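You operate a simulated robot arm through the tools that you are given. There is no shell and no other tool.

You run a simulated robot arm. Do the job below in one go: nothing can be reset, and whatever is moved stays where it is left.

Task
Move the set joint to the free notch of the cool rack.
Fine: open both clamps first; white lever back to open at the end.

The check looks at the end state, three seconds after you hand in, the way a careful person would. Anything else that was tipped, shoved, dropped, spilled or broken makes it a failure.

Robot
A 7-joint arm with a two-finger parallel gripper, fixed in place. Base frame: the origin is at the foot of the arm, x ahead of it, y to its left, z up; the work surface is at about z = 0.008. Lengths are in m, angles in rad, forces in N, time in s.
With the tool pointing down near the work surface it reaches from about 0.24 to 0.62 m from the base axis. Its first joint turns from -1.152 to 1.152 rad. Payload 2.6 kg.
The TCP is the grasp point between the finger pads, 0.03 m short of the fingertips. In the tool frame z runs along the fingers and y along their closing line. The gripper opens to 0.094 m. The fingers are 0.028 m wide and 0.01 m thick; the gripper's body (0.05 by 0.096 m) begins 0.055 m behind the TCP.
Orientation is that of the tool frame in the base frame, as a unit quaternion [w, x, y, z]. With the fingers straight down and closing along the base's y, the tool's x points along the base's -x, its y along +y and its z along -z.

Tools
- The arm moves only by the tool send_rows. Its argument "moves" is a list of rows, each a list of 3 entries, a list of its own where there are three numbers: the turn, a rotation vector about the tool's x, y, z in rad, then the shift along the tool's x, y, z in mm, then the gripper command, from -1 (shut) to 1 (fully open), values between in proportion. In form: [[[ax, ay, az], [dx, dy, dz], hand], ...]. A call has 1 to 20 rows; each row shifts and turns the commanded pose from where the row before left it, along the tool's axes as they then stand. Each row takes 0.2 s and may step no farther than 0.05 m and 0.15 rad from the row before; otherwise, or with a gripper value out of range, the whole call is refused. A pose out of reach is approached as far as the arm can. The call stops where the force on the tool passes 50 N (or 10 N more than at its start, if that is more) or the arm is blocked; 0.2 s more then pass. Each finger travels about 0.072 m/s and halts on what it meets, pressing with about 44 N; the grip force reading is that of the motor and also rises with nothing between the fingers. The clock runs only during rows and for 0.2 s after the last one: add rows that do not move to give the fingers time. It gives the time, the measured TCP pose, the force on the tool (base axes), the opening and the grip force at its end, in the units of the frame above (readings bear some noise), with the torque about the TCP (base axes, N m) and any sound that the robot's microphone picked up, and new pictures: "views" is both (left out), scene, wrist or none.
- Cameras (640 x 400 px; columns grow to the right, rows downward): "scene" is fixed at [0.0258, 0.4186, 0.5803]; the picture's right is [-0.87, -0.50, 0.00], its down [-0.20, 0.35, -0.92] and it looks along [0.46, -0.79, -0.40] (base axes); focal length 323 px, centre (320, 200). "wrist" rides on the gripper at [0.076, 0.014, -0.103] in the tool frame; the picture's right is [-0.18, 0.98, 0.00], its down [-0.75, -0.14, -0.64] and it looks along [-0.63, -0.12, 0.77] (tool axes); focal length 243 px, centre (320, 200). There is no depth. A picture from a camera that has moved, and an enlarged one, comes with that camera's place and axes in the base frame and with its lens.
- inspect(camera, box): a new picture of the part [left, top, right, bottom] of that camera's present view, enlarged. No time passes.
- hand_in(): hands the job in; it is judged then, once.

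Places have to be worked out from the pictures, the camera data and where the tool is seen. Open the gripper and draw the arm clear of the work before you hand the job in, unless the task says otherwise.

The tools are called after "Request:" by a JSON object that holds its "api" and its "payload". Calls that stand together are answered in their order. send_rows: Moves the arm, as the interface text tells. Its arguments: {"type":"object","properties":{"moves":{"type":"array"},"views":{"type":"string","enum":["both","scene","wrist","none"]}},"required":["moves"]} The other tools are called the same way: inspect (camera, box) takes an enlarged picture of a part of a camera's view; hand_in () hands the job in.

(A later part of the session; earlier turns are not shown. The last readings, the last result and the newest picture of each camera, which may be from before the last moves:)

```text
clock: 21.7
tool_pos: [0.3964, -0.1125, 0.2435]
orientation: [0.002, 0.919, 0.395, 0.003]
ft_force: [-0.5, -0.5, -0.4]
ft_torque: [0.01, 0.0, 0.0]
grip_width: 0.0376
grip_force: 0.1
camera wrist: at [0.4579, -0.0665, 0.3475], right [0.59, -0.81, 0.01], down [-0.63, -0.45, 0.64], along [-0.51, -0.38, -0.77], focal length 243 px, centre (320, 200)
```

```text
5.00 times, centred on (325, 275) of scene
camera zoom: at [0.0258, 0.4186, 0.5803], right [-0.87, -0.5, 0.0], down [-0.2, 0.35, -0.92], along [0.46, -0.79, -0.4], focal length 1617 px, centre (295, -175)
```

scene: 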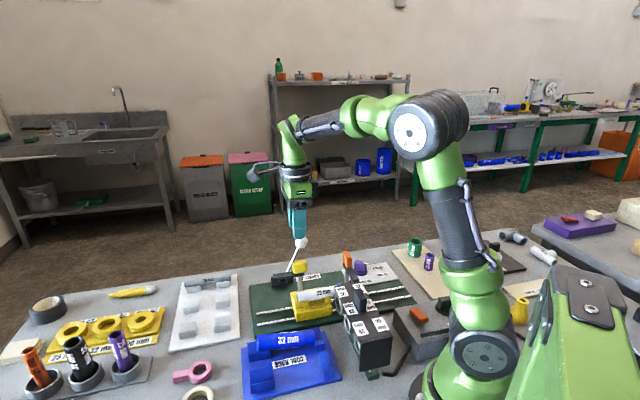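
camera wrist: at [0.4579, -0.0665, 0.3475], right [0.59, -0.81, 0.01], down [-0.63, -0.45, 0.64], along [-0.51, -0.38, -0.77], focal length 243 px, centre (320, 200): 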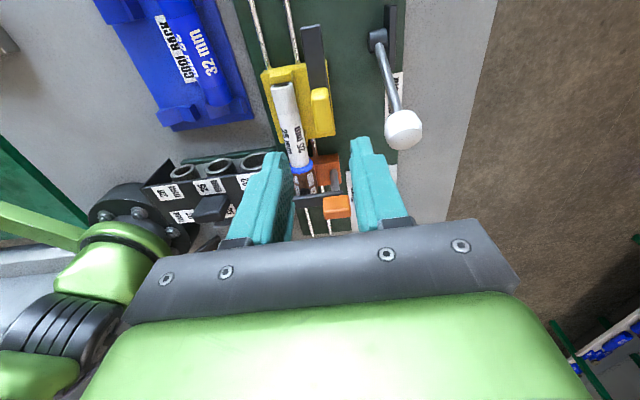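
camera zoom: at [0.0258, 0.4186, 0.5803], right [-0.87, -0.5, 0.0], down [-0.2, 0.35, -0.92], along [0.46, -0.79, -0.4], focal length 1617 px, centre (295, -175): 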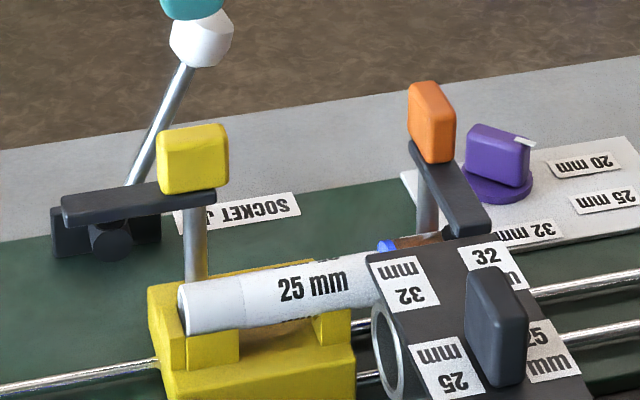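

Request:
{"api": "inspect", "payload": {"camera": "wrist", "box": [230, 20, 420, 240]}}

Request:
{"api": "inspect", "payload": {"camera": "wrist", "box": [90, 0, 290, 230]}}

```text
1.82 times, centred on (325, 130) of wrist
camera zoom: at [0.4579, -0.0665, 0.3475], right [0.59, -0.81, 0.01], down [-0.63, -0.45, 0.64], along [-0.51, -0.38, -0.77], focal length 441 px, centre (311, 327)
```

zoom: 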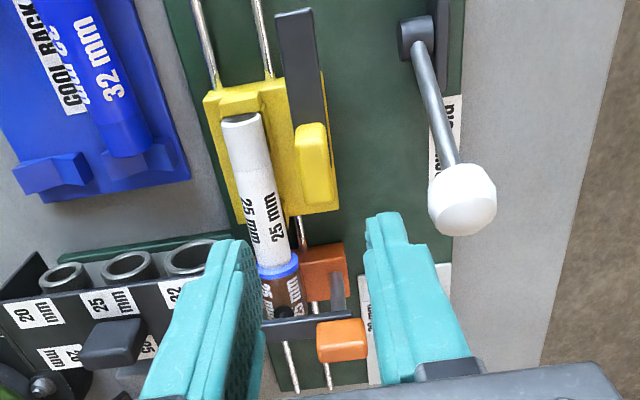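

```text
1.74 times, centred on (190, 115) of wrist
camera zoom: at [0.4579, -0.0665, 0.3475], right [0.59, -0.81, 0.01], down [-0.63, -0.45, 0.64], along [-0.51, -0.38, -0.77], focal length 422 px, centre (546, 348)
```

zoom: 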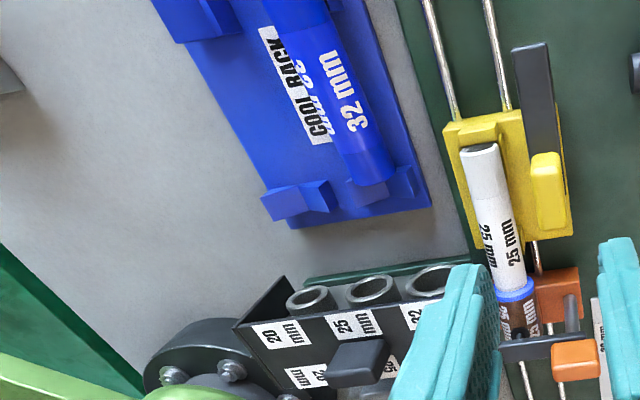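

The yellow clamp is open. I turn the tool back to 45° at height and go above the orange clamp's handle, about (0.306, -0.19).

Request:
{"api": "send_rows", "payload": {"moves": [[[0, 0, -0.1406], [0, 0, 0], 1], [[0, 0, -0.1406], [0, 0, 0], 1], [[0, 0, -0.1406], [0, 0, 0], 1], [[0, 0, -0.1406], [0, 0, 0], 1], [[0, 0, -0.1406], [0, 0, 0], 1], [[0, 0, -0.1406], [0, 0, 0], 1], [[0, 0, -0.1406], [0, 0, 0], 1], [[0, 0, -0.1406], [0, 0, 0], 1], [[0, 0, -0.1406], [0, 0, 0], 1], [[0, 0, -0.1406], [0, 0, 0], 1], [[0, 0, -0.1406], [0, 0, 0], 1], [[0, 0, 0], [3, -39.6, 0], 1], [[0, 0, 0], [3, -39.6, 0], 1], [[0, 0, 0], [3, -39.6, 0], 1], [[0, 0, 0], [0, 0, 0], 1]]}}

Request:
{"api": "inspect", "payload": {"camera": "wrist", "box": [220, 20, 420, 230]}}

```text
clock: 24.9
tool_pos: [0.3065, -0.1921, 0.2454]
orientation: [0.002, 0.381, 0.925, 0.001]
ft_force: [0.3, 0.1, -0.8]
ft_torque: [0.01, 0.0, -0.04]
grip_width: 0.0939
grip_force: 0.0
camera wrist: at [0.2617, -0.1262, 0.3464], right [0.82, 0.57, 0.0], down [0.43, -0.63, 0.65], along [0.37, -0.53, -0.76], focal length 243 px, centre (320, 200)
```

scene: 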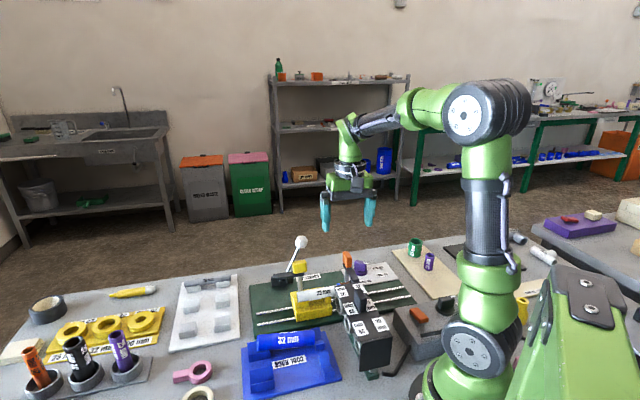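
wrist: 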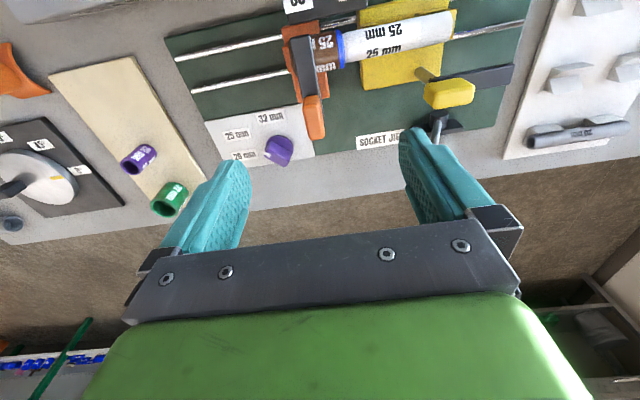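

```text
1.90 times, centred on (320, 125) of wrist
camera zoom: at [0.2617, -0.1262, 0.3464], right [0.82, 0.57, 0.0], down [0.43, -0.63, 0.65], along [0.37, -0.53, -0.76], focal length 462 px, centre (320, 343)
```

zoom: 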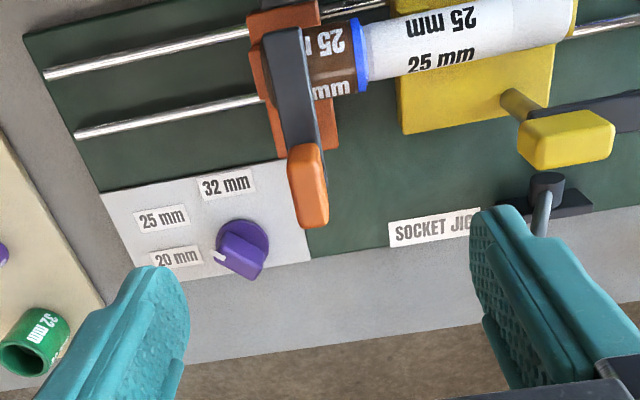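

The orange handle is at about (0.306, -0.200), same height as the yellow one. I shift over it and lower the open fingers around it.

Request:
{"api": "send_rows", "payload": {"moves": [[[0, 0, 0], [-5.3, -6, 0], 1], [[0, 0, 0], [0, 0, 30], 1], [[0, 0, 0], [0, 0, 30], 1], [[0, 0, 0], [0, 0, 28], 1], [[0, 0, 0], [0, 0, 20], 1], [[0, 0, 0], [0, 0, 0], 1]]}}

Request:
{"api": "inspect", "payload": {"camera": "wrist", "box": [220, 20, 420, 230]}}

Request:
{"api": "inspect", "payload": {"camera": "scene", "box": [290, 215, 410, 295]}}

```text
clock: 26.3
tool_pos: [0.3074, -0.198, 0.1363]
orientation: [0.003, 0.381, 0.925, 0.001]
ft_force: [0.3, -1.1, -0.6]
ft_torque: [0.01, -0.02, 0.01]
grip_width: 0.0941
grip_force: 0.1
camera wrist: at [0.2624, -0.1339, 0.2382], right [0.82, 0.57, 0.01], down [0.43, -0.63, 0.65], along [0.37, -0.53, -0.76], focal length 243 px, centre (320, 200)
```

scene: 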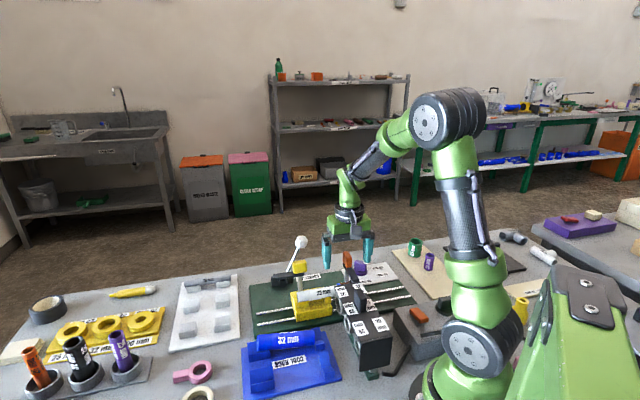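
wrist: 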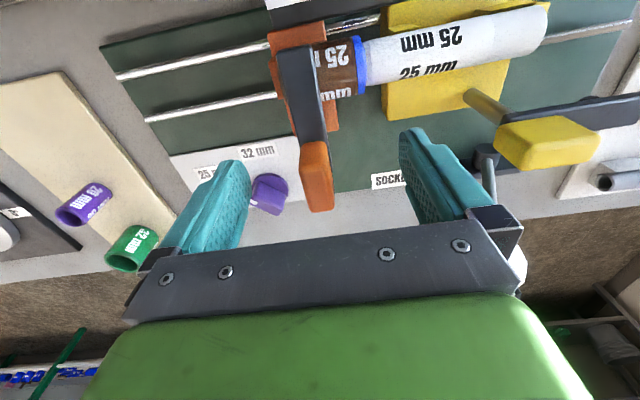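

```text
1.90 times, centred on (320, 125) of wrist
camera zoom: at [0.2624, -0.1339, 0.2382], right [0.82, 0.57, 0.01], down [0.43, -0.63, 0.65], along [0.37, -0.53, -0.76], focal length 462 px, centre (320, 343)
```

zoom: 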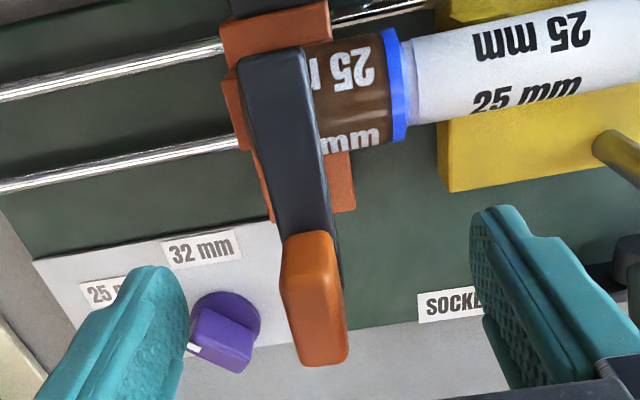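

```text
5.00 times, centred on (350, 255) of scene
camera zoom: at [0.0258, 0.4186, 0.5803], right [-0.87, -0.5, 0.0], down [-0.2, 0.35, -0.92], along [0.46, -0.79, -0.4], focal length 1617 px, centre (170, -75)
```

zoom: 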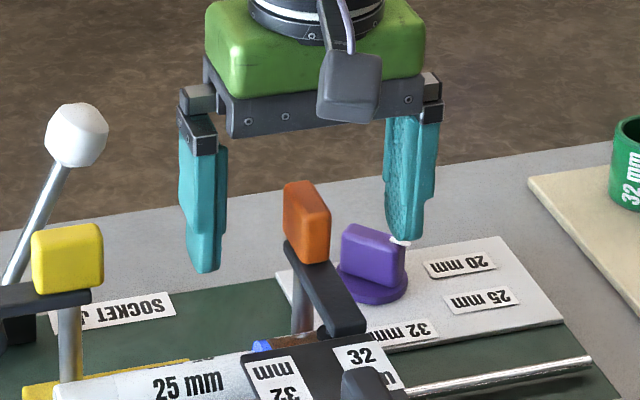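

The handle sits roughly centred, about 2.5 mm toward the left finger. I trim that and close.

Request:
{"api": "send_rows", "payload": {"moves": [[[0, 0, 0], [0, -2.5, 0], 1], [[0, 0, 0], [0, 0, 0], -1], [[0, 0, 0], [0, 0, 0], -1], [[0, 0, 0], [0, 0, 0], -1], [[0, 0, 0], [0, 0, 0], -1], [[0, 0, 0], [0, 0, 0], -1]], "views": "wrist"}}

```text
clock: 27.7
tool_pos: [0.3071, -0.2002, 0.136]
orientation: [0.004, 0.381, 0.925, 0.001]
ft_force: [2.5, 3.5, -0.4]
ft_torque: [-0.16, -0.16, 0.02]
grip_width: 0.0202
grip_force: 45.7
camera wrist: at [0.2608, -0.1354, 0.2386], right [0.82, 0.57, 0.01], down [0.43, -0.63, 0.65], along [0.37, -0.53, -0.76], focal length 243 px, centre (320, 200)
```

wrist: 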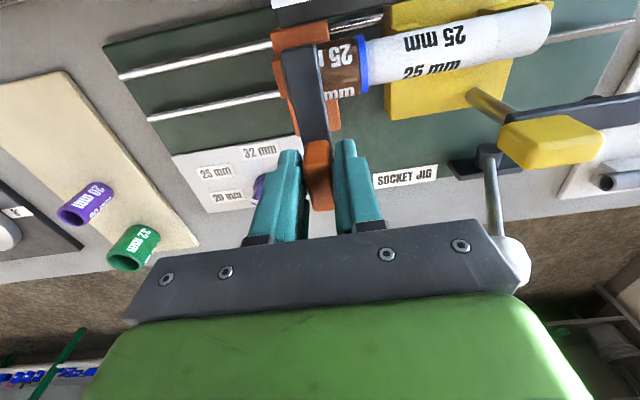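

Well centred this time. I test a small turn in the outward (tool −z) sense.

Request:
{"api": "send_rows", "payload": {"moves": [[[0, 0, -0.04], [0, 0, 0], -1], [[0, 0, -0.03], [0, 0, 0], -1], [[0, 0, 0], [0, 0, 0], -1]], "views": "wrist"}}

Request:
{"api": "inspect", "payload": {"camera": "wrist", "box": [250, 20, 390, 220]}}

```text
clock: 28.5
tool_pos: [0.3051, -0.2001, 0.1362]
orientation: [0.004, 0.349, 0.937, 0.0]
ft_force: [12.4, -3.9, -7.5]
ft_torque: [0.85, 0.89, 0.02]
grip_width: 0.0203
grip_force: 44.6
camera wrist: at [0.256, -0.1389, 0.2385], right [0.78, 0.62, 0.0], down [0.47, -0.6, 0.65], along [0.41, -0.5, -0.76], focal length 243 px, centre (320, 200)
```

wrist: 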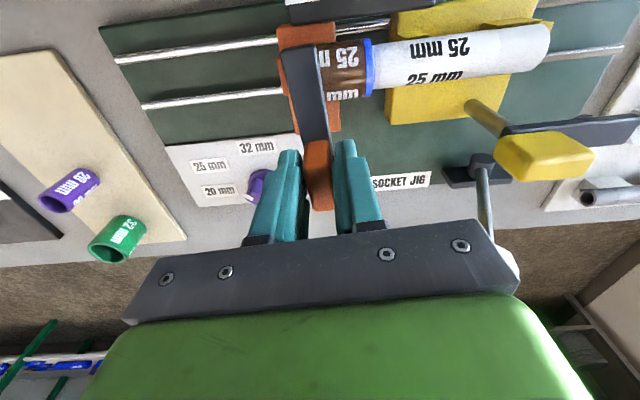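

```text
2.00 times, centred on (320, 120) of wrist
camera zoom: at [0.256, -0.1389, 0.2385], right [0.78, 0.62, 0.0], down [0.47, -0.6, 0.65], along [0.41, -0.5, -0.76], focal length 485 px, centre (320, 360)
```

zoom: 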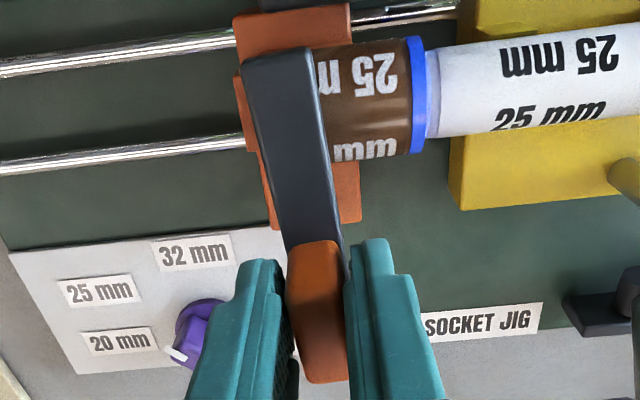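

The orange arm follows outward (about 4°), so this is its opening sense. I keep turning in small steps.

Request:
{"api": "send_rows", "payload": {"moves": [[[0, 0, -0.06], [0, 0, 0], -1], [[0, 0, -0.06], [0, 0, 0], -1], [[0, 0, -0.06], [0, 0, 0], -1], [[0, 0, 0], [0, 0, 0], -1]], "views": "wrist"}}

```text
clock: 29.5
tool_pos: [0.3047, -0.2023, 0.1367]
orientation: [0.003, 0.262, 0.965, -0.001]
ft_force: [7.3, -8.7, -20.0]
ft_torque: [-0.63, -0.94, 0.0]
grip_width: 0.0201
grip_force: 45.4
camera wrist: at [0.2456, -0.1491, 0.2385], right [0.66, 0.75, 0.0], down [0.57, -0.5, 0.65], along [0.49, -0.42, -0.76], focal length 243 px, centre (320, 200)
```

wrist: 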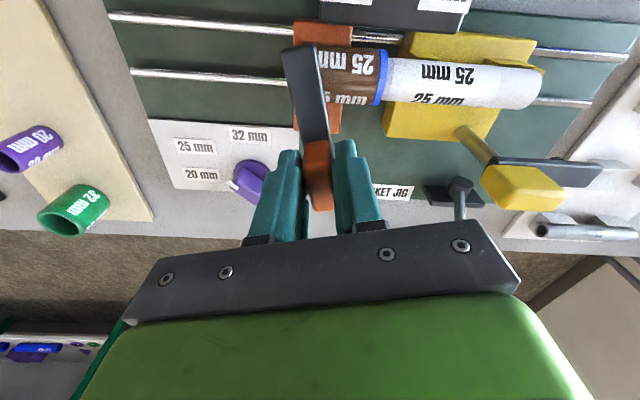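

Request:
{"api": "send_rows", "payload": {"moves": [[[0, 0, 0], [-1.0, 0, 0.5], -1], [[0, 0, -0.07], [0, 0, 0], -1], [[0, 0, -0.07], [0, 0, 0], -1], [[0, 0, -0.07], [0, 0, 0], -1], [[0, 0, 0], [0, 0, 0], -1]], "views": "wrist"}}

```text
clock: 30.7
tool_pos: [0.3043, -0.2004, 0.1365]
orientation: [0.003, 0.161, 0.987, 0.0]
ft_force: [-18.0, -1.3, 16.1]
ft_torque: [0.38, 1.11, -0.04]
grip_width: 0.0205
grip_force: 44.6
camera wrist: at [0.2367, -0.1626, 0.2386], right [0.49, 0.87, 0.0], down [0.67, -0.37, 0.65], along [0.56, -0.31, -0.76], focal length 243 px, centre (320, 200)
```

wrist: 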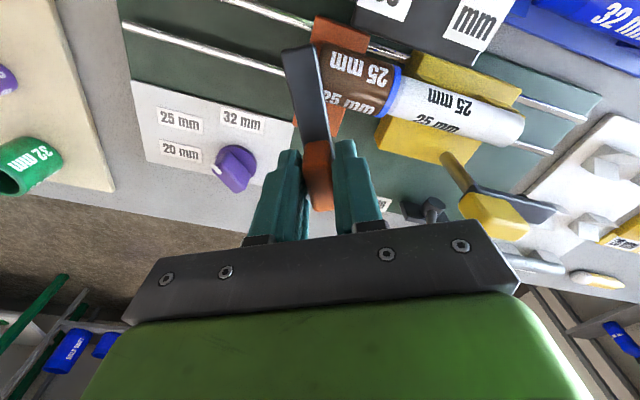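

The arm is following (about 27° open). I regrip to zero the stress and continue.

Request:
{"api": "send_rows", "payload": {"moves": [[[0, 0, 0], [0, 0, 0], -0.3], [[0, 0, 0], [0, 0, 0], -0.3], [[0, 0, 0], [0, 0, 0], -1], [[0, 0, 0], [0, 0, 0], -1], [[0, 0, -0.07], [0, 0, 0], -1], [[0, 0, -0.07], [0, 0, 0], -1], [[0, 0, -0.07], [0, 0, 0], -1], [[0, 0, -0.07], [0, 0, 0], -1], [[0, 0, 0], [0, 0, 0], -1]], "views": "wrist"}}

```text
clock: 32.7
tool_pos: [0.3077, -0.2029, 0.1372]
orientation: [0.004, 0.021, 1.0, -0.002]
ft_force: [3.6, -18.6, -9.8]
ft_torque: [-0.01, -0.83, -0.05]
grip_width: 0.0204
grip_force: 44.3
camera wrist: at [0.2295, -0.1838, 0.238], right [0.22, 0.97, 0.0], down [0.74, -0.17, 0.65], along [0.63, -0.15, -0.76], focal length 243 px, centre (320, 200)
```

wrist: 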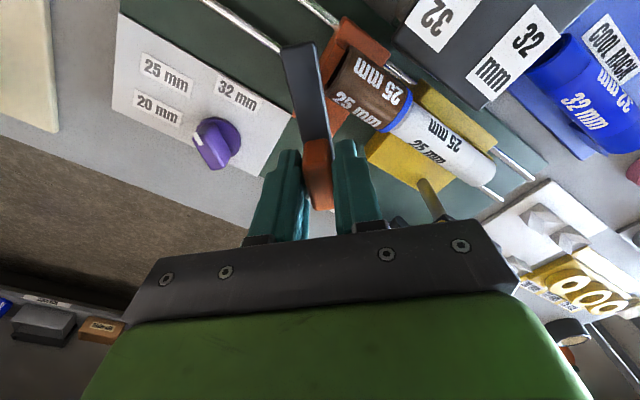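

About 43° open and still following. I regrip and continue.

Request:
{"api": "send_rows", "payload": {"moves": [[[0, 0, 0], [0, 0, 0], -0.3], [[0, 0, 0], [0, 0, 0], -0.3], [[0, 0, 0], [0, 0, 0], -1], [[0, 0, 0], [0, 0, 0], -1], [[0, 0, -0.07], [0, 0, 0], -1], [[0, 0, -0.07], [0, 0, 0], -1], [[0, 0, -0.07], [0, 0, 0], -1], [[0, 0, -0.07], [0, 0, 0], -1], [[0, 0, 0], [0, 0, 0], -1]], "views": "wrist"}}

```text
clock: 34.7
tool_pos: [0.3057, -0.2037, 0.1362]
orientation: [0.004, -0.12, 0.993, -0.005]
ft_force: [10.3, -29.8, -8.8]
ft_torque: [-0.19, 0.95, -0.05]
grip_width: 0.0202
grip_force: 45.1
camera wrist: at [0.2276, -0.206, 0.2381], right [-0.06, 1.0, -0.01], down [0.76, 0.05, 0.65], along [0.65, 0.03, -0.76], focal length 243 px, centre (320, 200)
```

wrist: 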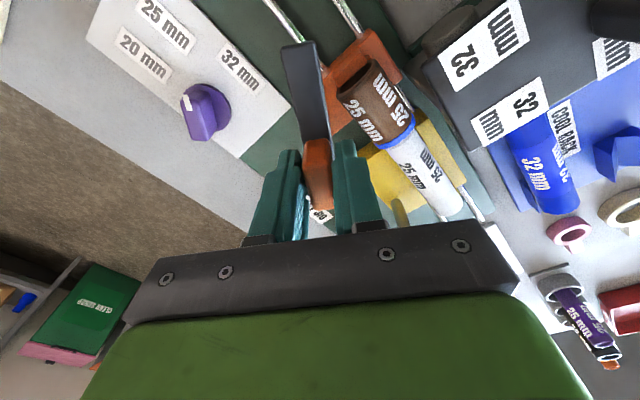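

About 59° open. Same again.

Request:
{"api": "send_rows", "payload": {"moves": [[[0, 0, 0], [0, 0, 0], -0.3], [[0, 0, 0], [0, 0, 0], -0.3], [[0, 0, 0], [0, 0, 0], -1], [[0, 0, 0], [0, 0, 0], -1], [[0, 0, -0.07], [0, 0, 0], -1], [[0, 0, -0.07], [0, 0, 0], -1], [[0, 0, -0.07], [0, 0, 0], -1], [[0, 0, -0.07], [0, 0, 0], -1], [[0, 0, 0], [0, 0, 0], -1]], "views": "wrist"}}

```text
clock: 36.7
tool_pos: [0.3065, -0.2046, 0.1372]
orientation: [0.004, -0.258, 0.966, -0.006]
ft_force: [11.1, -32.7, -11.9]
ft_torque: [0.43, -0.81, -0.09]
grip_width: 0.0202
grip_force: 44.6
camera wrist: at [0.2322, -0.2277, 0.2384], right [-0.33, 0.94, -0.01], down [0.72, 0.26, 0.65], along [0.62, 0.2, -0.76], focal length 243 px, centre (320, 200)
```

wrist: 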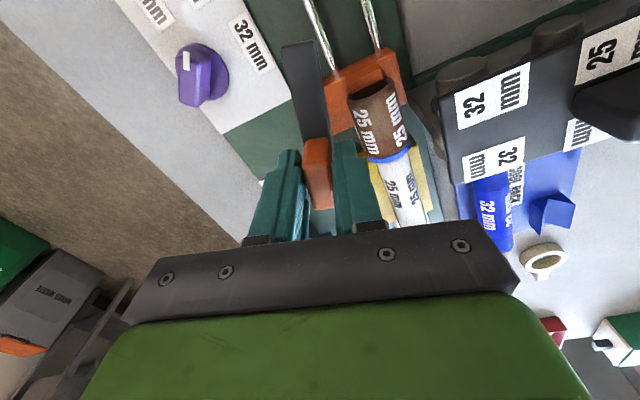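

About 75° open. One last round brings it near 90°.

Request:
{"api": "send_rows", "payload": {"moves": [[[0, 0, 0], [0, 0, 0], -0.3], [[0, 0, 0], [0, 0, 0], -0.3], [[0, 0, 0], [0, 0, 0], -1], [[0, 0, 0], [0, 0, 0], -1], [[0, 0, -0.06], [0, 0, 0], -1], [[0, 0, -0.06], [0, 0, 0], -1], [[0, 0, -0.06], [0, 0, 0], -1], [[0, 0, -0.06], [0, 0, 0], -1], [[0, 0, 0], [0, 0, 0], -1]]}}

Request:
{"api": "inspect", "payload": {"camera": "wrist", "box": [230, 20, 450, 240]}}

Request:
{"api": "inspect", "payload": {"camera": "scene", "box": [280, 230, 400, 310]}}

```text
clock: 38.7
tool_pos: [0.3083, -0.204, 0.1381]
orientation: [0.005, -0.372, 0.928, -0.008]
ft_force: [20.0, -31.6, -14.5]
ft_torque: [0.3, -0.37, -0.02]
grip_width: 0.0204
grip_force: 45.1
camera wrist: at [0.2412, -0.2443, 0.239], right [-0.55, 0.84, -0.02], down [0.63, 0.43, 0.65], along [0.55, 0.34, -0.76], focal length 243 px, centre (320, 200)
```

scene: 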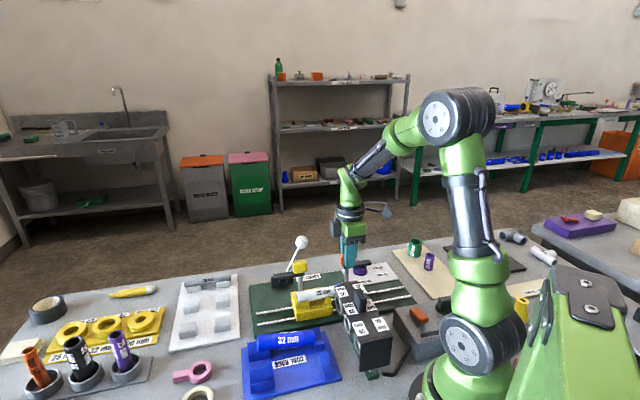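
wrist: 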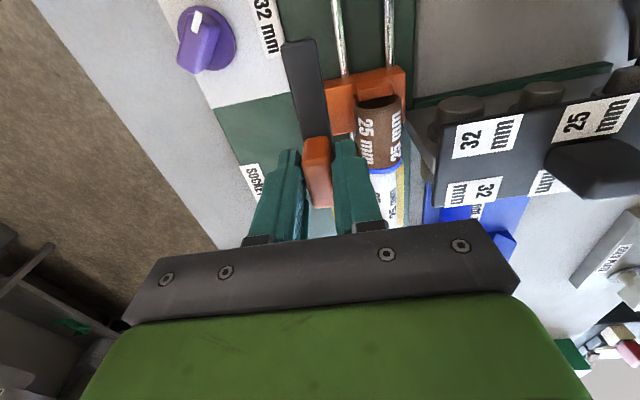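

```text
1.82 times, centred on (340, 130) of wrist
camera zoom: at [0.2412, -0.2443, 0.239], right [-0.55, 0.84, -0.02], down [0.63, 0.43, 0.65], along [0.55, 0.34, -0.76], focal length 441 px, centre (284, 327)
```

zoom: 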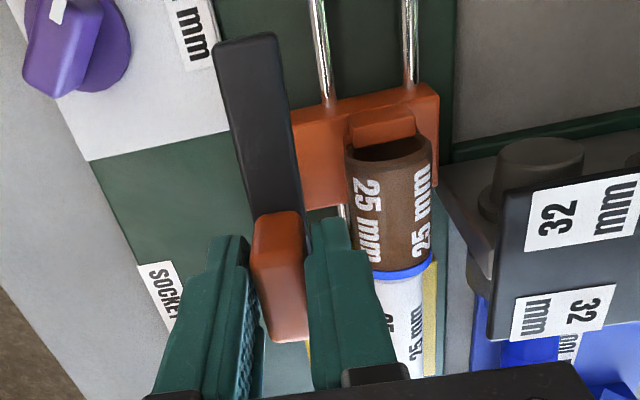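

```text
5.00 times, centred on (340, 270) of scene
camera zoom: at [0.0258, 0.4186, 0.5803], right [-0.87, -0.5, 0.0], down [-0.2, 0.35, -0.92], along [0.46, -0.79, -0.4], focal length 1617 px, centre (220, -150)
```

zoom: 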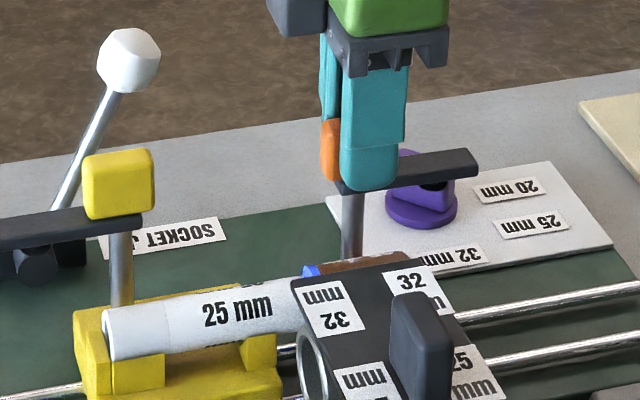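

Both arms are now swung clear of the joint, orange by about 89°. I release the orange handle, lift off, and look at the joint and rack from above.

Request:
{"api": "send_rows", "payload": {"moves": [[[0, 0, 0], [0, 0, 0], -0.2], [[0, 0, 0], [0, 0, 0], -0.2], [[0, 0, 0], [0, 0, 0], -0.2], [[0, 0, 0], [0, 0, -30], -0.2], [[0, 0, 0], [0, 0, -40], -0.2], [[0, 0, 0], [0, 0, -40], -0.2], [[0, 0, 0], [0, 0, -30], -0.2], [[0, 0, 0], [0, 0, 0], -0.2]]}}

Request:
{"api": "inspect", "payload": {"camera": "wrist", "box": [230, 0, 450, 240]}}

Request:
{"api": "inspect", "payload": {"camera": "scene", "box": [270, 230, 400, 315]}}

```text
clock: 40.5
tool_pos: [0.3055, -0.2024, 0.2761]
orientation: [0.002, -0.371, 0.929, -0.002]
ft_force: [0.2, 0.2, 0.6]
ft_torque: [0.01, -0.02, 0.0]
grip_width: 0.0375
grip_force: 0.0
camera wrist: at [0.2392, -0.2422, 0.3783], right [-0.54, 0.84, 0.0], down [0.64, 0.42, 0.65], along [0.54, 0.35, -0.76], focal length 243 px, centre (320, 200)
```

scene: 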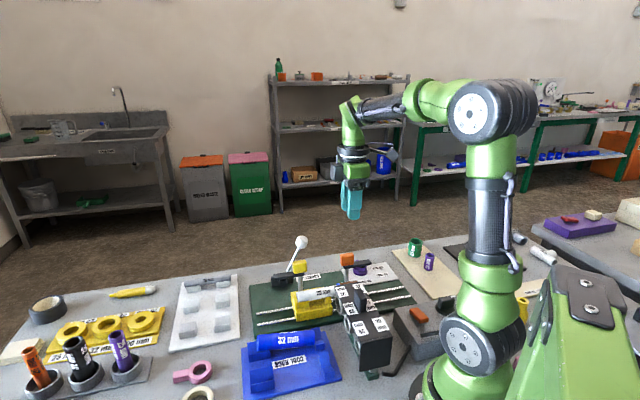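
wrist: 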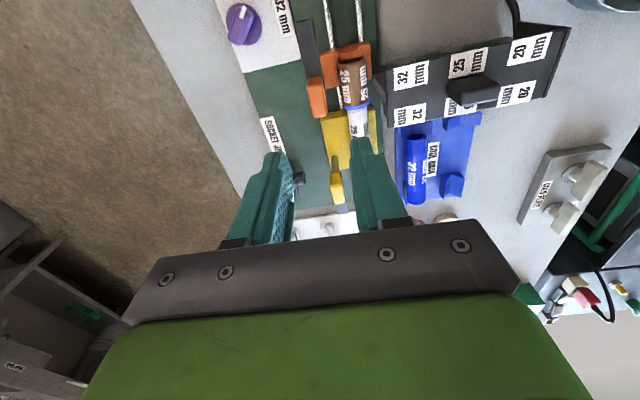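

```text
1.67 times, centred on (340, 120) of wrist
camera zoom: at [0.2392, -0.2422, 0.3783], right [-0.54, 0.84, 0.0], down [0.64, 0.42, 0.65], along [0.54, 0.35, -0.76], focal length 404 px, centre (287, 333)
```

zoom: 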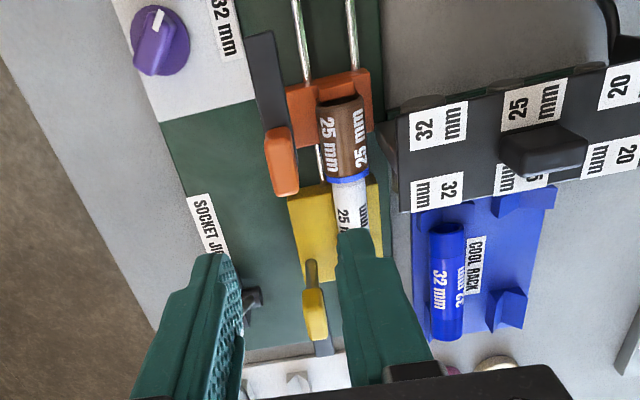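

```text
4.71 times, centred on (335, 272) of scene
camera zoom: at [0.0258, 0.4186, 0.5803], right [-0.87, -0.5, 0.0], down [-0.2, 0.35, -0.92], along [0.46, -0.79, -0.4], focal length 1522 px, centre (249, -141)
```

zoom: 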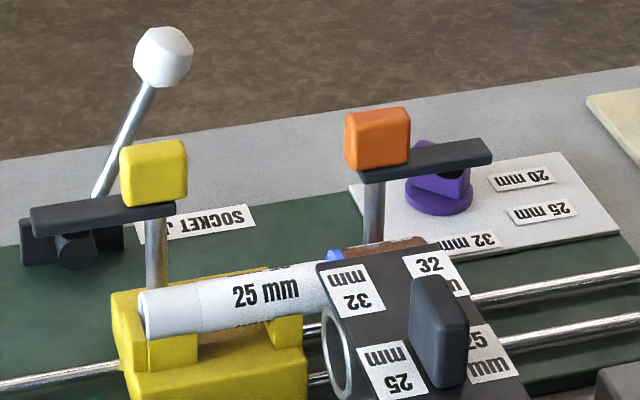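

Both clamps are open and the joint is still seated: axis at z≈0.0675, from about (0.270, -0.179) to (0.3755, -0.075). I examine the cradle walls and the rack notches to choose the grip spot.

Request:
{"api": "inspect", "payload": {"camera": "scene", "box": [285, 280, 345, 320]}}

Request:
{"api": "inspect", "payload": {"camera": "scene", "box": [235, 320, 345, 400]}}

Request:
{"api": "inspect", "payload": {"camera": "wrist", "box": [310, 30, 400, 150]}}

```text
10.00 times, centred on (315, 300) of scene
camera zoom: at [0.0258, 0.4186, 0.5803], right [-0.87, -0.5, 0.0], down [-0.2, 0.35, -0.92], along [0.46, -0.79, -0.4], focal length 3234 px, centre (370, -800)
```

zoom: 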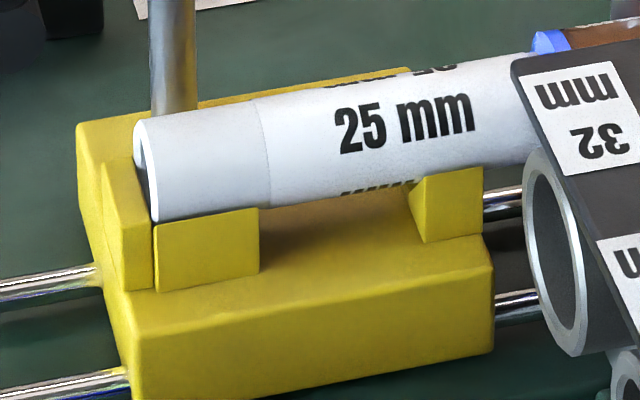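

```text
5.00 times, centred on (290, 360) of scene
camera zoom: at [0.0258, 0.4186, 0.5803], right [-0.87, -0.5, 0.0], down [-0.2, 0.35, -0.92], along [0.46, -0.79, -0.4], focal length 1617 px, centre (470, -600)
```

zoom: 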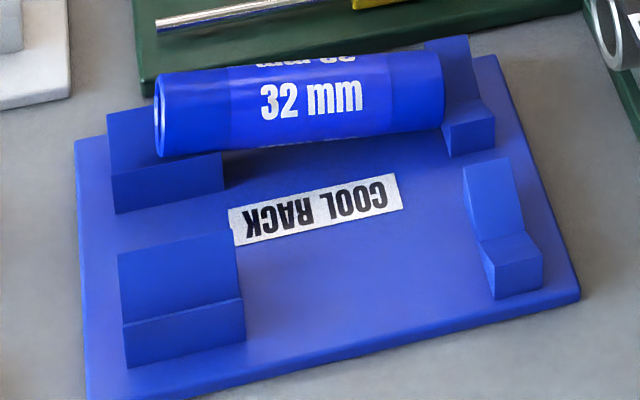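

```text
3.33 times, centred on (355, 90) of wrist
camera zoom: at [0.2392, -0.2422, 0.3783], right [-0.54, 0.84, 0.0], down [0.64, 0.42, 0.65], along [0.54, 0.35, -0.76], focal length 809 px, centre (203, 567)
```

zoom: 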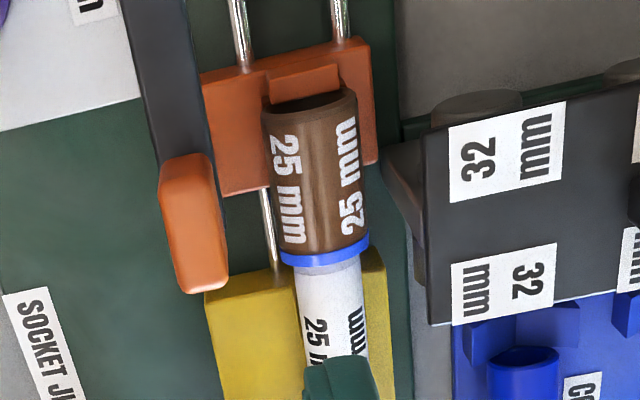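

The joint's brown socket (≈35 mm OD) faces −e1 and the white pipe (25 mm) +e1. The free notch has the matching wide V and narrow V in the same order, so the joint can go over without turning. I will grip the white pipe in the gap between the yellow cradle walls, tilting the hand slightly so its body clears the yellow handle, so I move above that spot and tilt.

Request:
{"api": "send_rows", "payload": {"moves": [[[0, 0, -0.015], [0, 0, 0], 0], [[0, 0, 0], [-29.7, 13.5, 5.3], 0], [[0, 0, 0], [-29.7, 13.5, 5.3], 0], [[0, 0, 0], [-29.7, 13.5, 5.3], 0], [[0, -0.11, 0], [0, 0, 0], 0], [[0, -0.11, 0], [0, 0, 0], 0], [[0, 0, 0], [0, 0, 0], 0]]}}

Request:
{"api": "inspect", "payload": {"camera": "wrist", "box": [220, 20, 420, 220]}}

```text
clock: 42.1
tool_pos: [0.3415, -0.1094, 0.2601]
orientation: [0.105, -0.374, 0.92, 0.04]
ft_force: [0.2, 0.2, -0.8]
ft_torque: [0.01, -0.02, -0.01]
grip_width: 0.0474
grip_force: 0.1
camera wrist: at [0.2606, -0.1659, 0.3432], right [-0.56, 0.83, 0.04], down [0.52, 0.31, 0.79], along [0.65, 0.46, -0.61], focal length 243 px, centre (320, 200)
```

scene: 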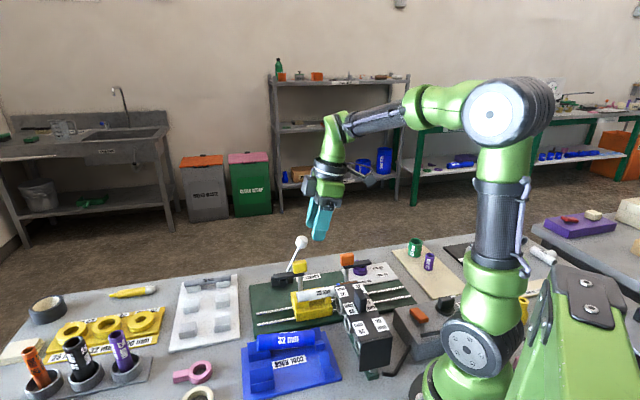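
wrist: 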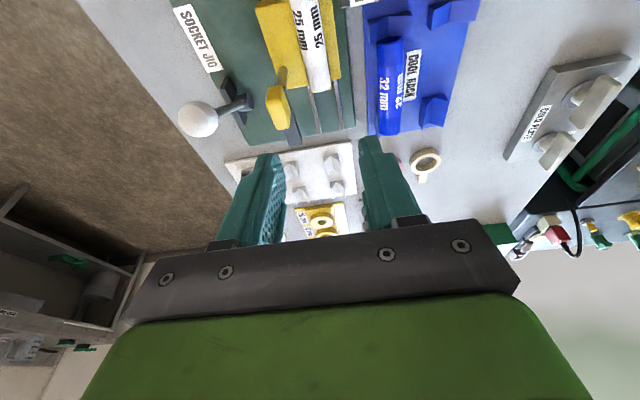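

```text
2.00 times, centred on (320, 120) of wrist
camera zoom: at [0.2606, -0.1659, 0.3432], right [-0.56, 0.83, 0.04], down [0.52, 0.31, 0.79], along [0.65, 0.46, -0.61], focal length 485 px, centre (320, 360)
```

zoom: 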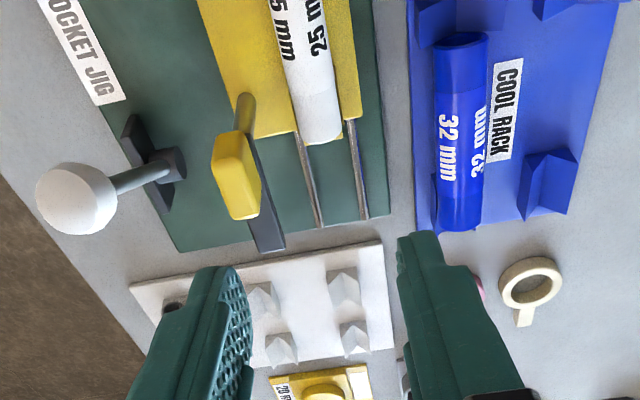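

The computed pipe line (e2≈0.318) matches the tool's lateral position (0.319). I lower straight down partway and check the alignment.

Request:
{"api": "send_rows", "payload": {"moves": [[[0, 0, 0], [9.6, 0, 33.8], 0], [[0, 0, 0], [7.6, 0, 34.2], 0], [[0, 0, 0], [7.6, 0, 34.2], 0], [[0, 0, 0], [4.4, 0, 19.5], 0], [[0, 0, 0], [0, 0, 0], 0]]}}

Request:
{"api": "inspect", "payload": {"camera": "wrist", "box": [220, 20, 420, 220]}}

Request:
{"api": "inspect", "payload": {"camera": "scene", "box": [270, 230, 370, 310]}}

```text
clock: 43.3
tool_pos: [0.3397, -0.1114, 0.1346]
orientation: [0.104, -0.375, 0.92, 0.039]
ft_force: [0.6, -0.2, 0.4]
ft_torque: [-0.02, 0.01, -0.01]
grip_width: 0.0473
grip_force: 0.0
camera wrist: at [0.2596, -0.1677, 0.2179], right [-0.56, 0.83, 0.04], down [0.52, 0.32, 0.79], along [0.65, 0.46, -0.61], focal length 243 px, centre (320, 200)
```

scene: 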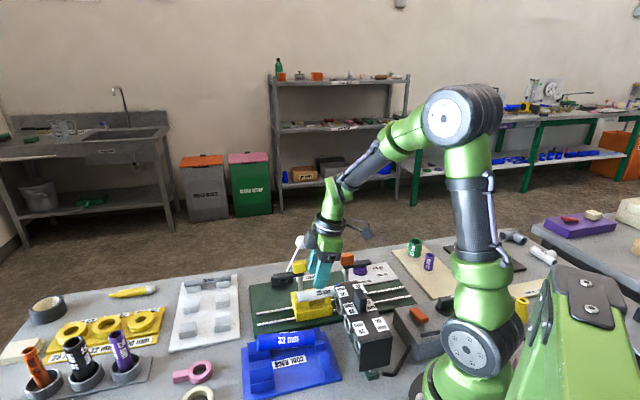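
wrist: 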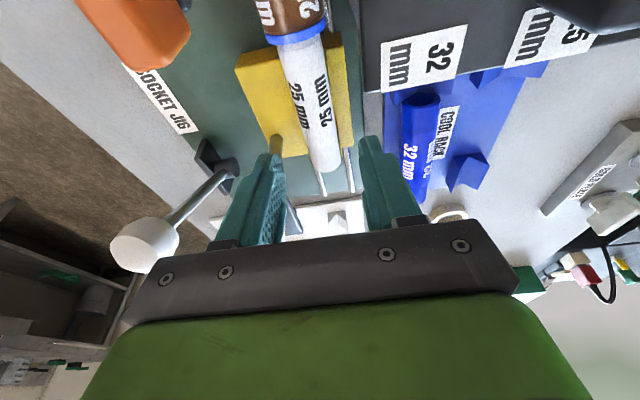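

```text
2.00 times, centred on (320, 120) of wrist
camera zoom: at [0.2596, -0.1677, 0.2179], right [-0.56, 0.83, 0.04], down [0.52, 0.32, 0.79], along [0.65, 0.46, -0.61], focal length 485 px, centre (320, 360)
```

zoom: 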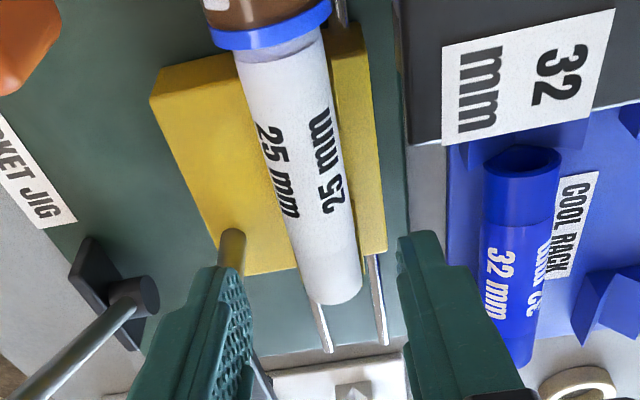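

```text
5.00 times, centred on (320, 270) of scene
camera zoom: at [0.0258, 0.4186, 0.5803], right [-0.87, -0.5, 0.0], down [-0.2, 0.35, -0.92], along [0.46, -0.79, -0.4], focal length 1617 px, centre (320, -150)
```

zoom: 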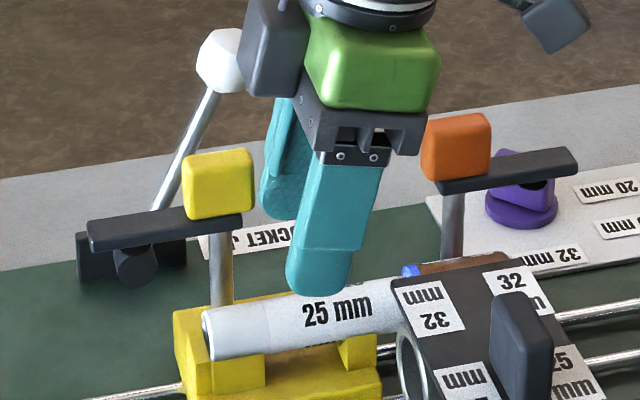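

The near finger lines up with the gap between the cradle walls. Before going lower I check the grey part of the hand against the yellow handle and the lever ball.

Request:
{"api": "inspect", "payload": {"camera": "scene", "box": [300, 215, 360, 275]}}

Request:
{"api": "inspect", "payload": {"camera": "scene", "box": [290, 170, 390, 300]}}

```text
6.67 times, centred on (330, 245) of scene
camera zoom: at [0.0258, 0.4186, 0.5803], right [-0.87, -0.5, 0.0], down [-0.2, 0.35, -0.92], along [0.46, -0.79, -0.4], focal length 2156 px, centre (253, -100)
```

zoom: 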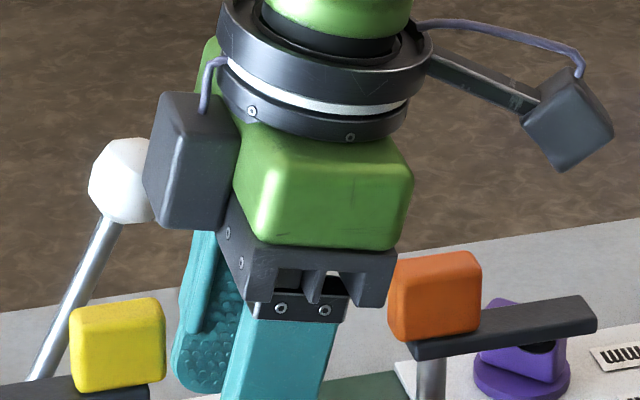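

```text
3.08 times, centred on (340, 235) of scene
camera zoom: at [0.0258, 0.4186, 0.5803], right [-0.87, -0.5, 0.0], down [-0.2, 0.35, -0.92], along [0.46, -0.79, -0.4], focal length 995 px, centre (258, 92)
```

zoom: 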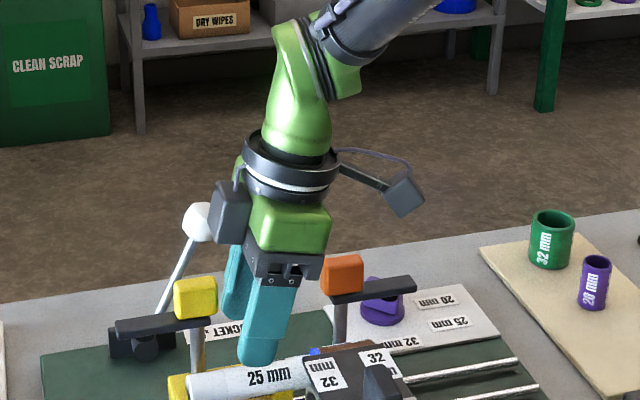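

The grey box sits mid-hand and will stay above and beside the yellow handle, so the descent is clear. I lower the last 49 mm to put the fingers around the pipe.

Request:
{"api": "send_rows", "payload": {"moves": [[[0, 0, 0], [5.3, 0, 23.9], 0], [[0, 0, 0], [2.7, 0, 12], 0], [[0, 0, 0], [2.7, 0, 12], 0], [[0, 0, 0], [0, 0, 0], 0]]}}

Request:
{"api": "inspect", "payload": {"camera": "scene", "box": [280, 240, 370, 310]}}

Request:
{"api": "inspect", "payload": {"camera": "wrist", "box": [220, 20, 420, 220]}}

```text
clock: 44.3
tool_pos: [0.3395, -0.1113, 0.0862]
orientation: [0.104, -0.376, 0.92, 0.04]
ft_force: [0.6, 1.0, -0.4]
ft_torque: [0.01, 0.05, 0.01]
grip_width: 0.047
grip_force: 0.1
camera wrist: at [0.2605, -0.1676, 0.1684], right [-0.56, 0.83, 0.04], down [0.52, 0.32, 0.79], along [0.65, 0.46, -0.61], focal length 243 px, centre (320, 200)
```

scene: 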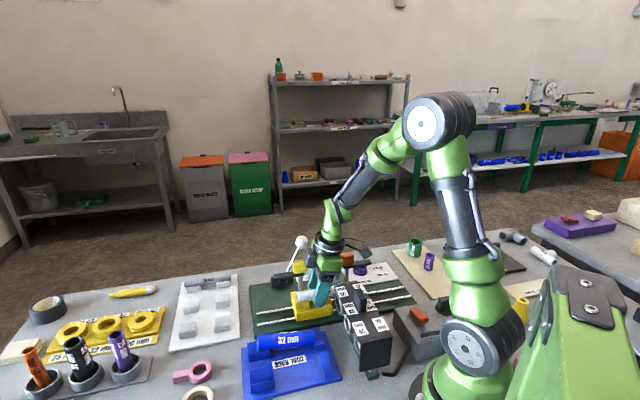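
wrist: 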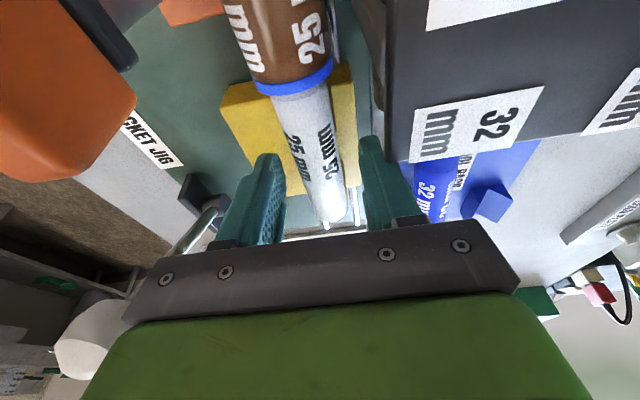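

```text
5.71 times, centred on (325, 275) of scene
camera zoom: at [0.0258, 0.4186, 0.5803], right [-0.87, -0.5, 0.0], down [-0.2, 0.35, -0.92], along [0.46, -0.79, -0.4], focal length 1848 px, centre (291, -229)
```

zoom: 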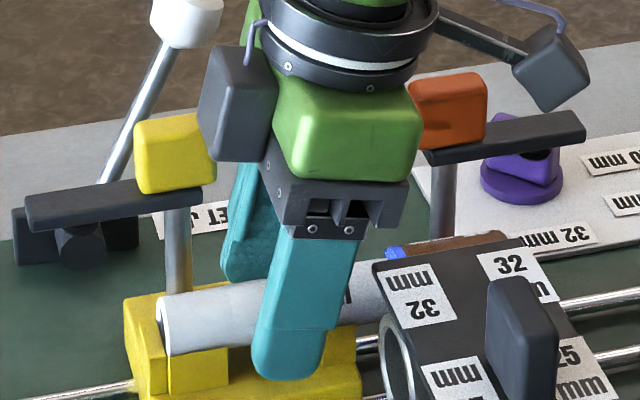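

```text
2.00 times, centred on (320, 120) of wrist
camera zoom: at [0.2605, -0.1676, 0.1684], right [-0.56, 0.83, 0.04], down [0.52, 0.32, 0.79], along [0.65, 0.46, -0.61], focal length 485 px, centre (320, 360)
```

zoom: 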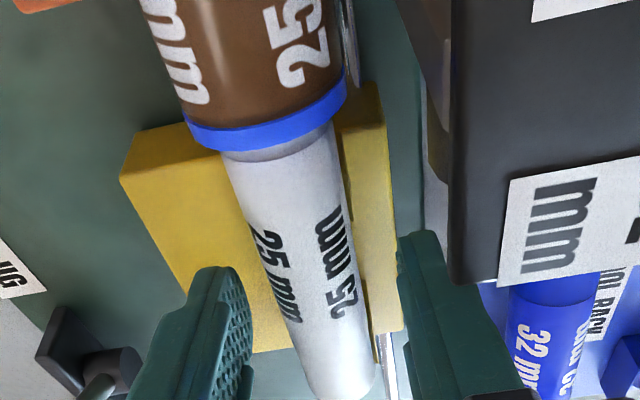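

The pipe lies between the fingers with both clear of the cradle walls. I close the grip.

Request:
{"api": "send_rows", "payload": {"moves": [[[0, 0, 0], [0, 0, 0], -0.7], [[0, 0, 0], [0, 0, 0], -0.7], [[0, 0, 0], [0, 0, 0], -0.7], [[0, 0, 0], [0, 0, 0], -0.7]]}}

```text
clock: 45.3
tool_pos: [0.3403, -0.1122, 0.0861]
orientation: [0.105, -0.374, 0.92, 0.039]
ft_force: [0.8, -1.6, 1.0]
ft_torque: [-0.07, 0.02, 0.16]
grip_width: 0.0229
grip_force: 44.3
camera wrist: at [0.2605, -0.1678, 0.1687], right [-0.56, 0.83, 0.03], down [0.52, 0.32, 0.79], along [0.65, 0.46, -0.61], focal length 243 px, centre (320, 200)
```

scene: 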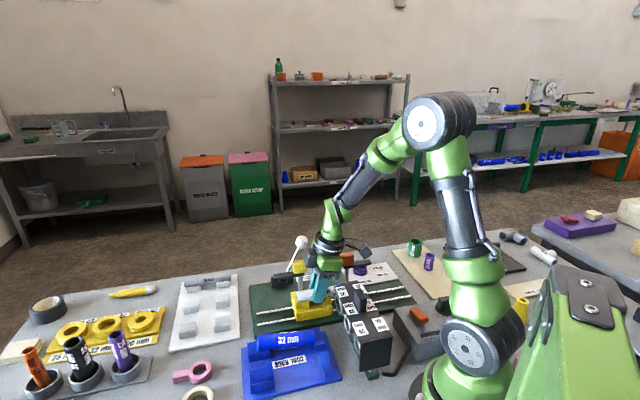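
wrist: 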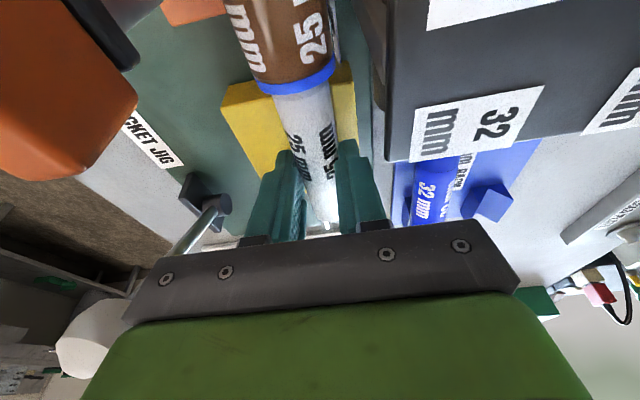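

The pipe is held (22.9 mm, 44 N) with almost no side load. I lift slowly and check that the joint comes away freely.

Request:
{"api": "send_rows", "payload": {"moves": [[[0, 0, 0], [0, 0, 0], -1], [[0, 0, 0], [-1.1, 0, -4.9], -1], [[0, 0, 0], [-2.2, 0, -9.8], -1], [[0, 0, 0], [-2.2, 0, -9.8], -1], [[0, 0, 0], [0, 0, 0], -1]]}}

Request:
{"api": "inspect", "payload": {"camera": "scene", "box": [270, 240, 390, 320]}}

```text
clock: 46.5
tool_pos: [0.341, -0.1115, 0.1113]
orientation: [0.104, -0.375, 0.92, 0.04]
ft_force: [-0.5, -0.4, -0.8]
ft_torque: [0.03, -0.01, -0.02]
grip_width: 0.0232
grip_force: 44.1
camera wrist: at [0.2602, -0.1679, 0.1938], right [-0.56, 0.83, 0.04], down [0.52, 0.32, 0.79], along [0.65, 0.46, -0.61], focal length 243 px, centre (320, 200)
```

scene: 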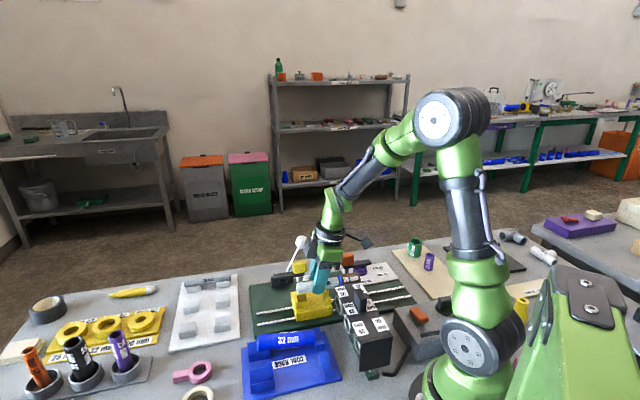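
wrist: 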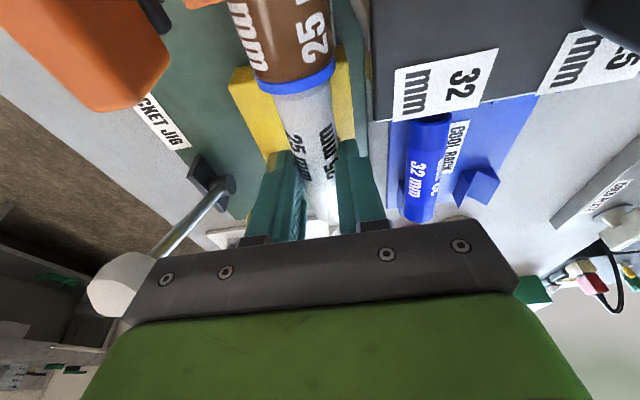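

```text
5.00 times, centred on (330, 280) of scene
camera zoom: at [0.0258, 0.4186, 0.5803], right [-0.87, -0.5, 0.0], down [-0.2, 0.35, -0.92], along [0.46, -0.79, -0.4], focal length 1617 px, centre (270, -200)
```

zoom: 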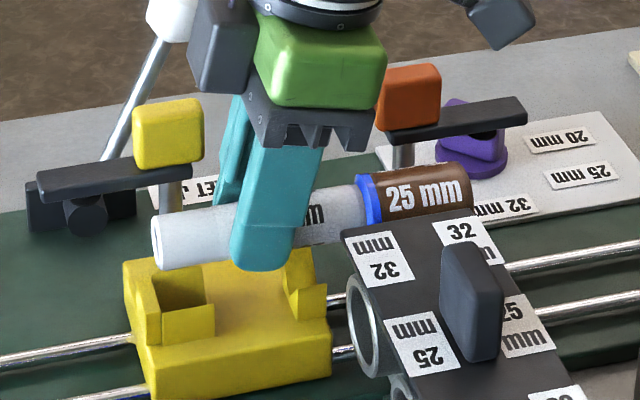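

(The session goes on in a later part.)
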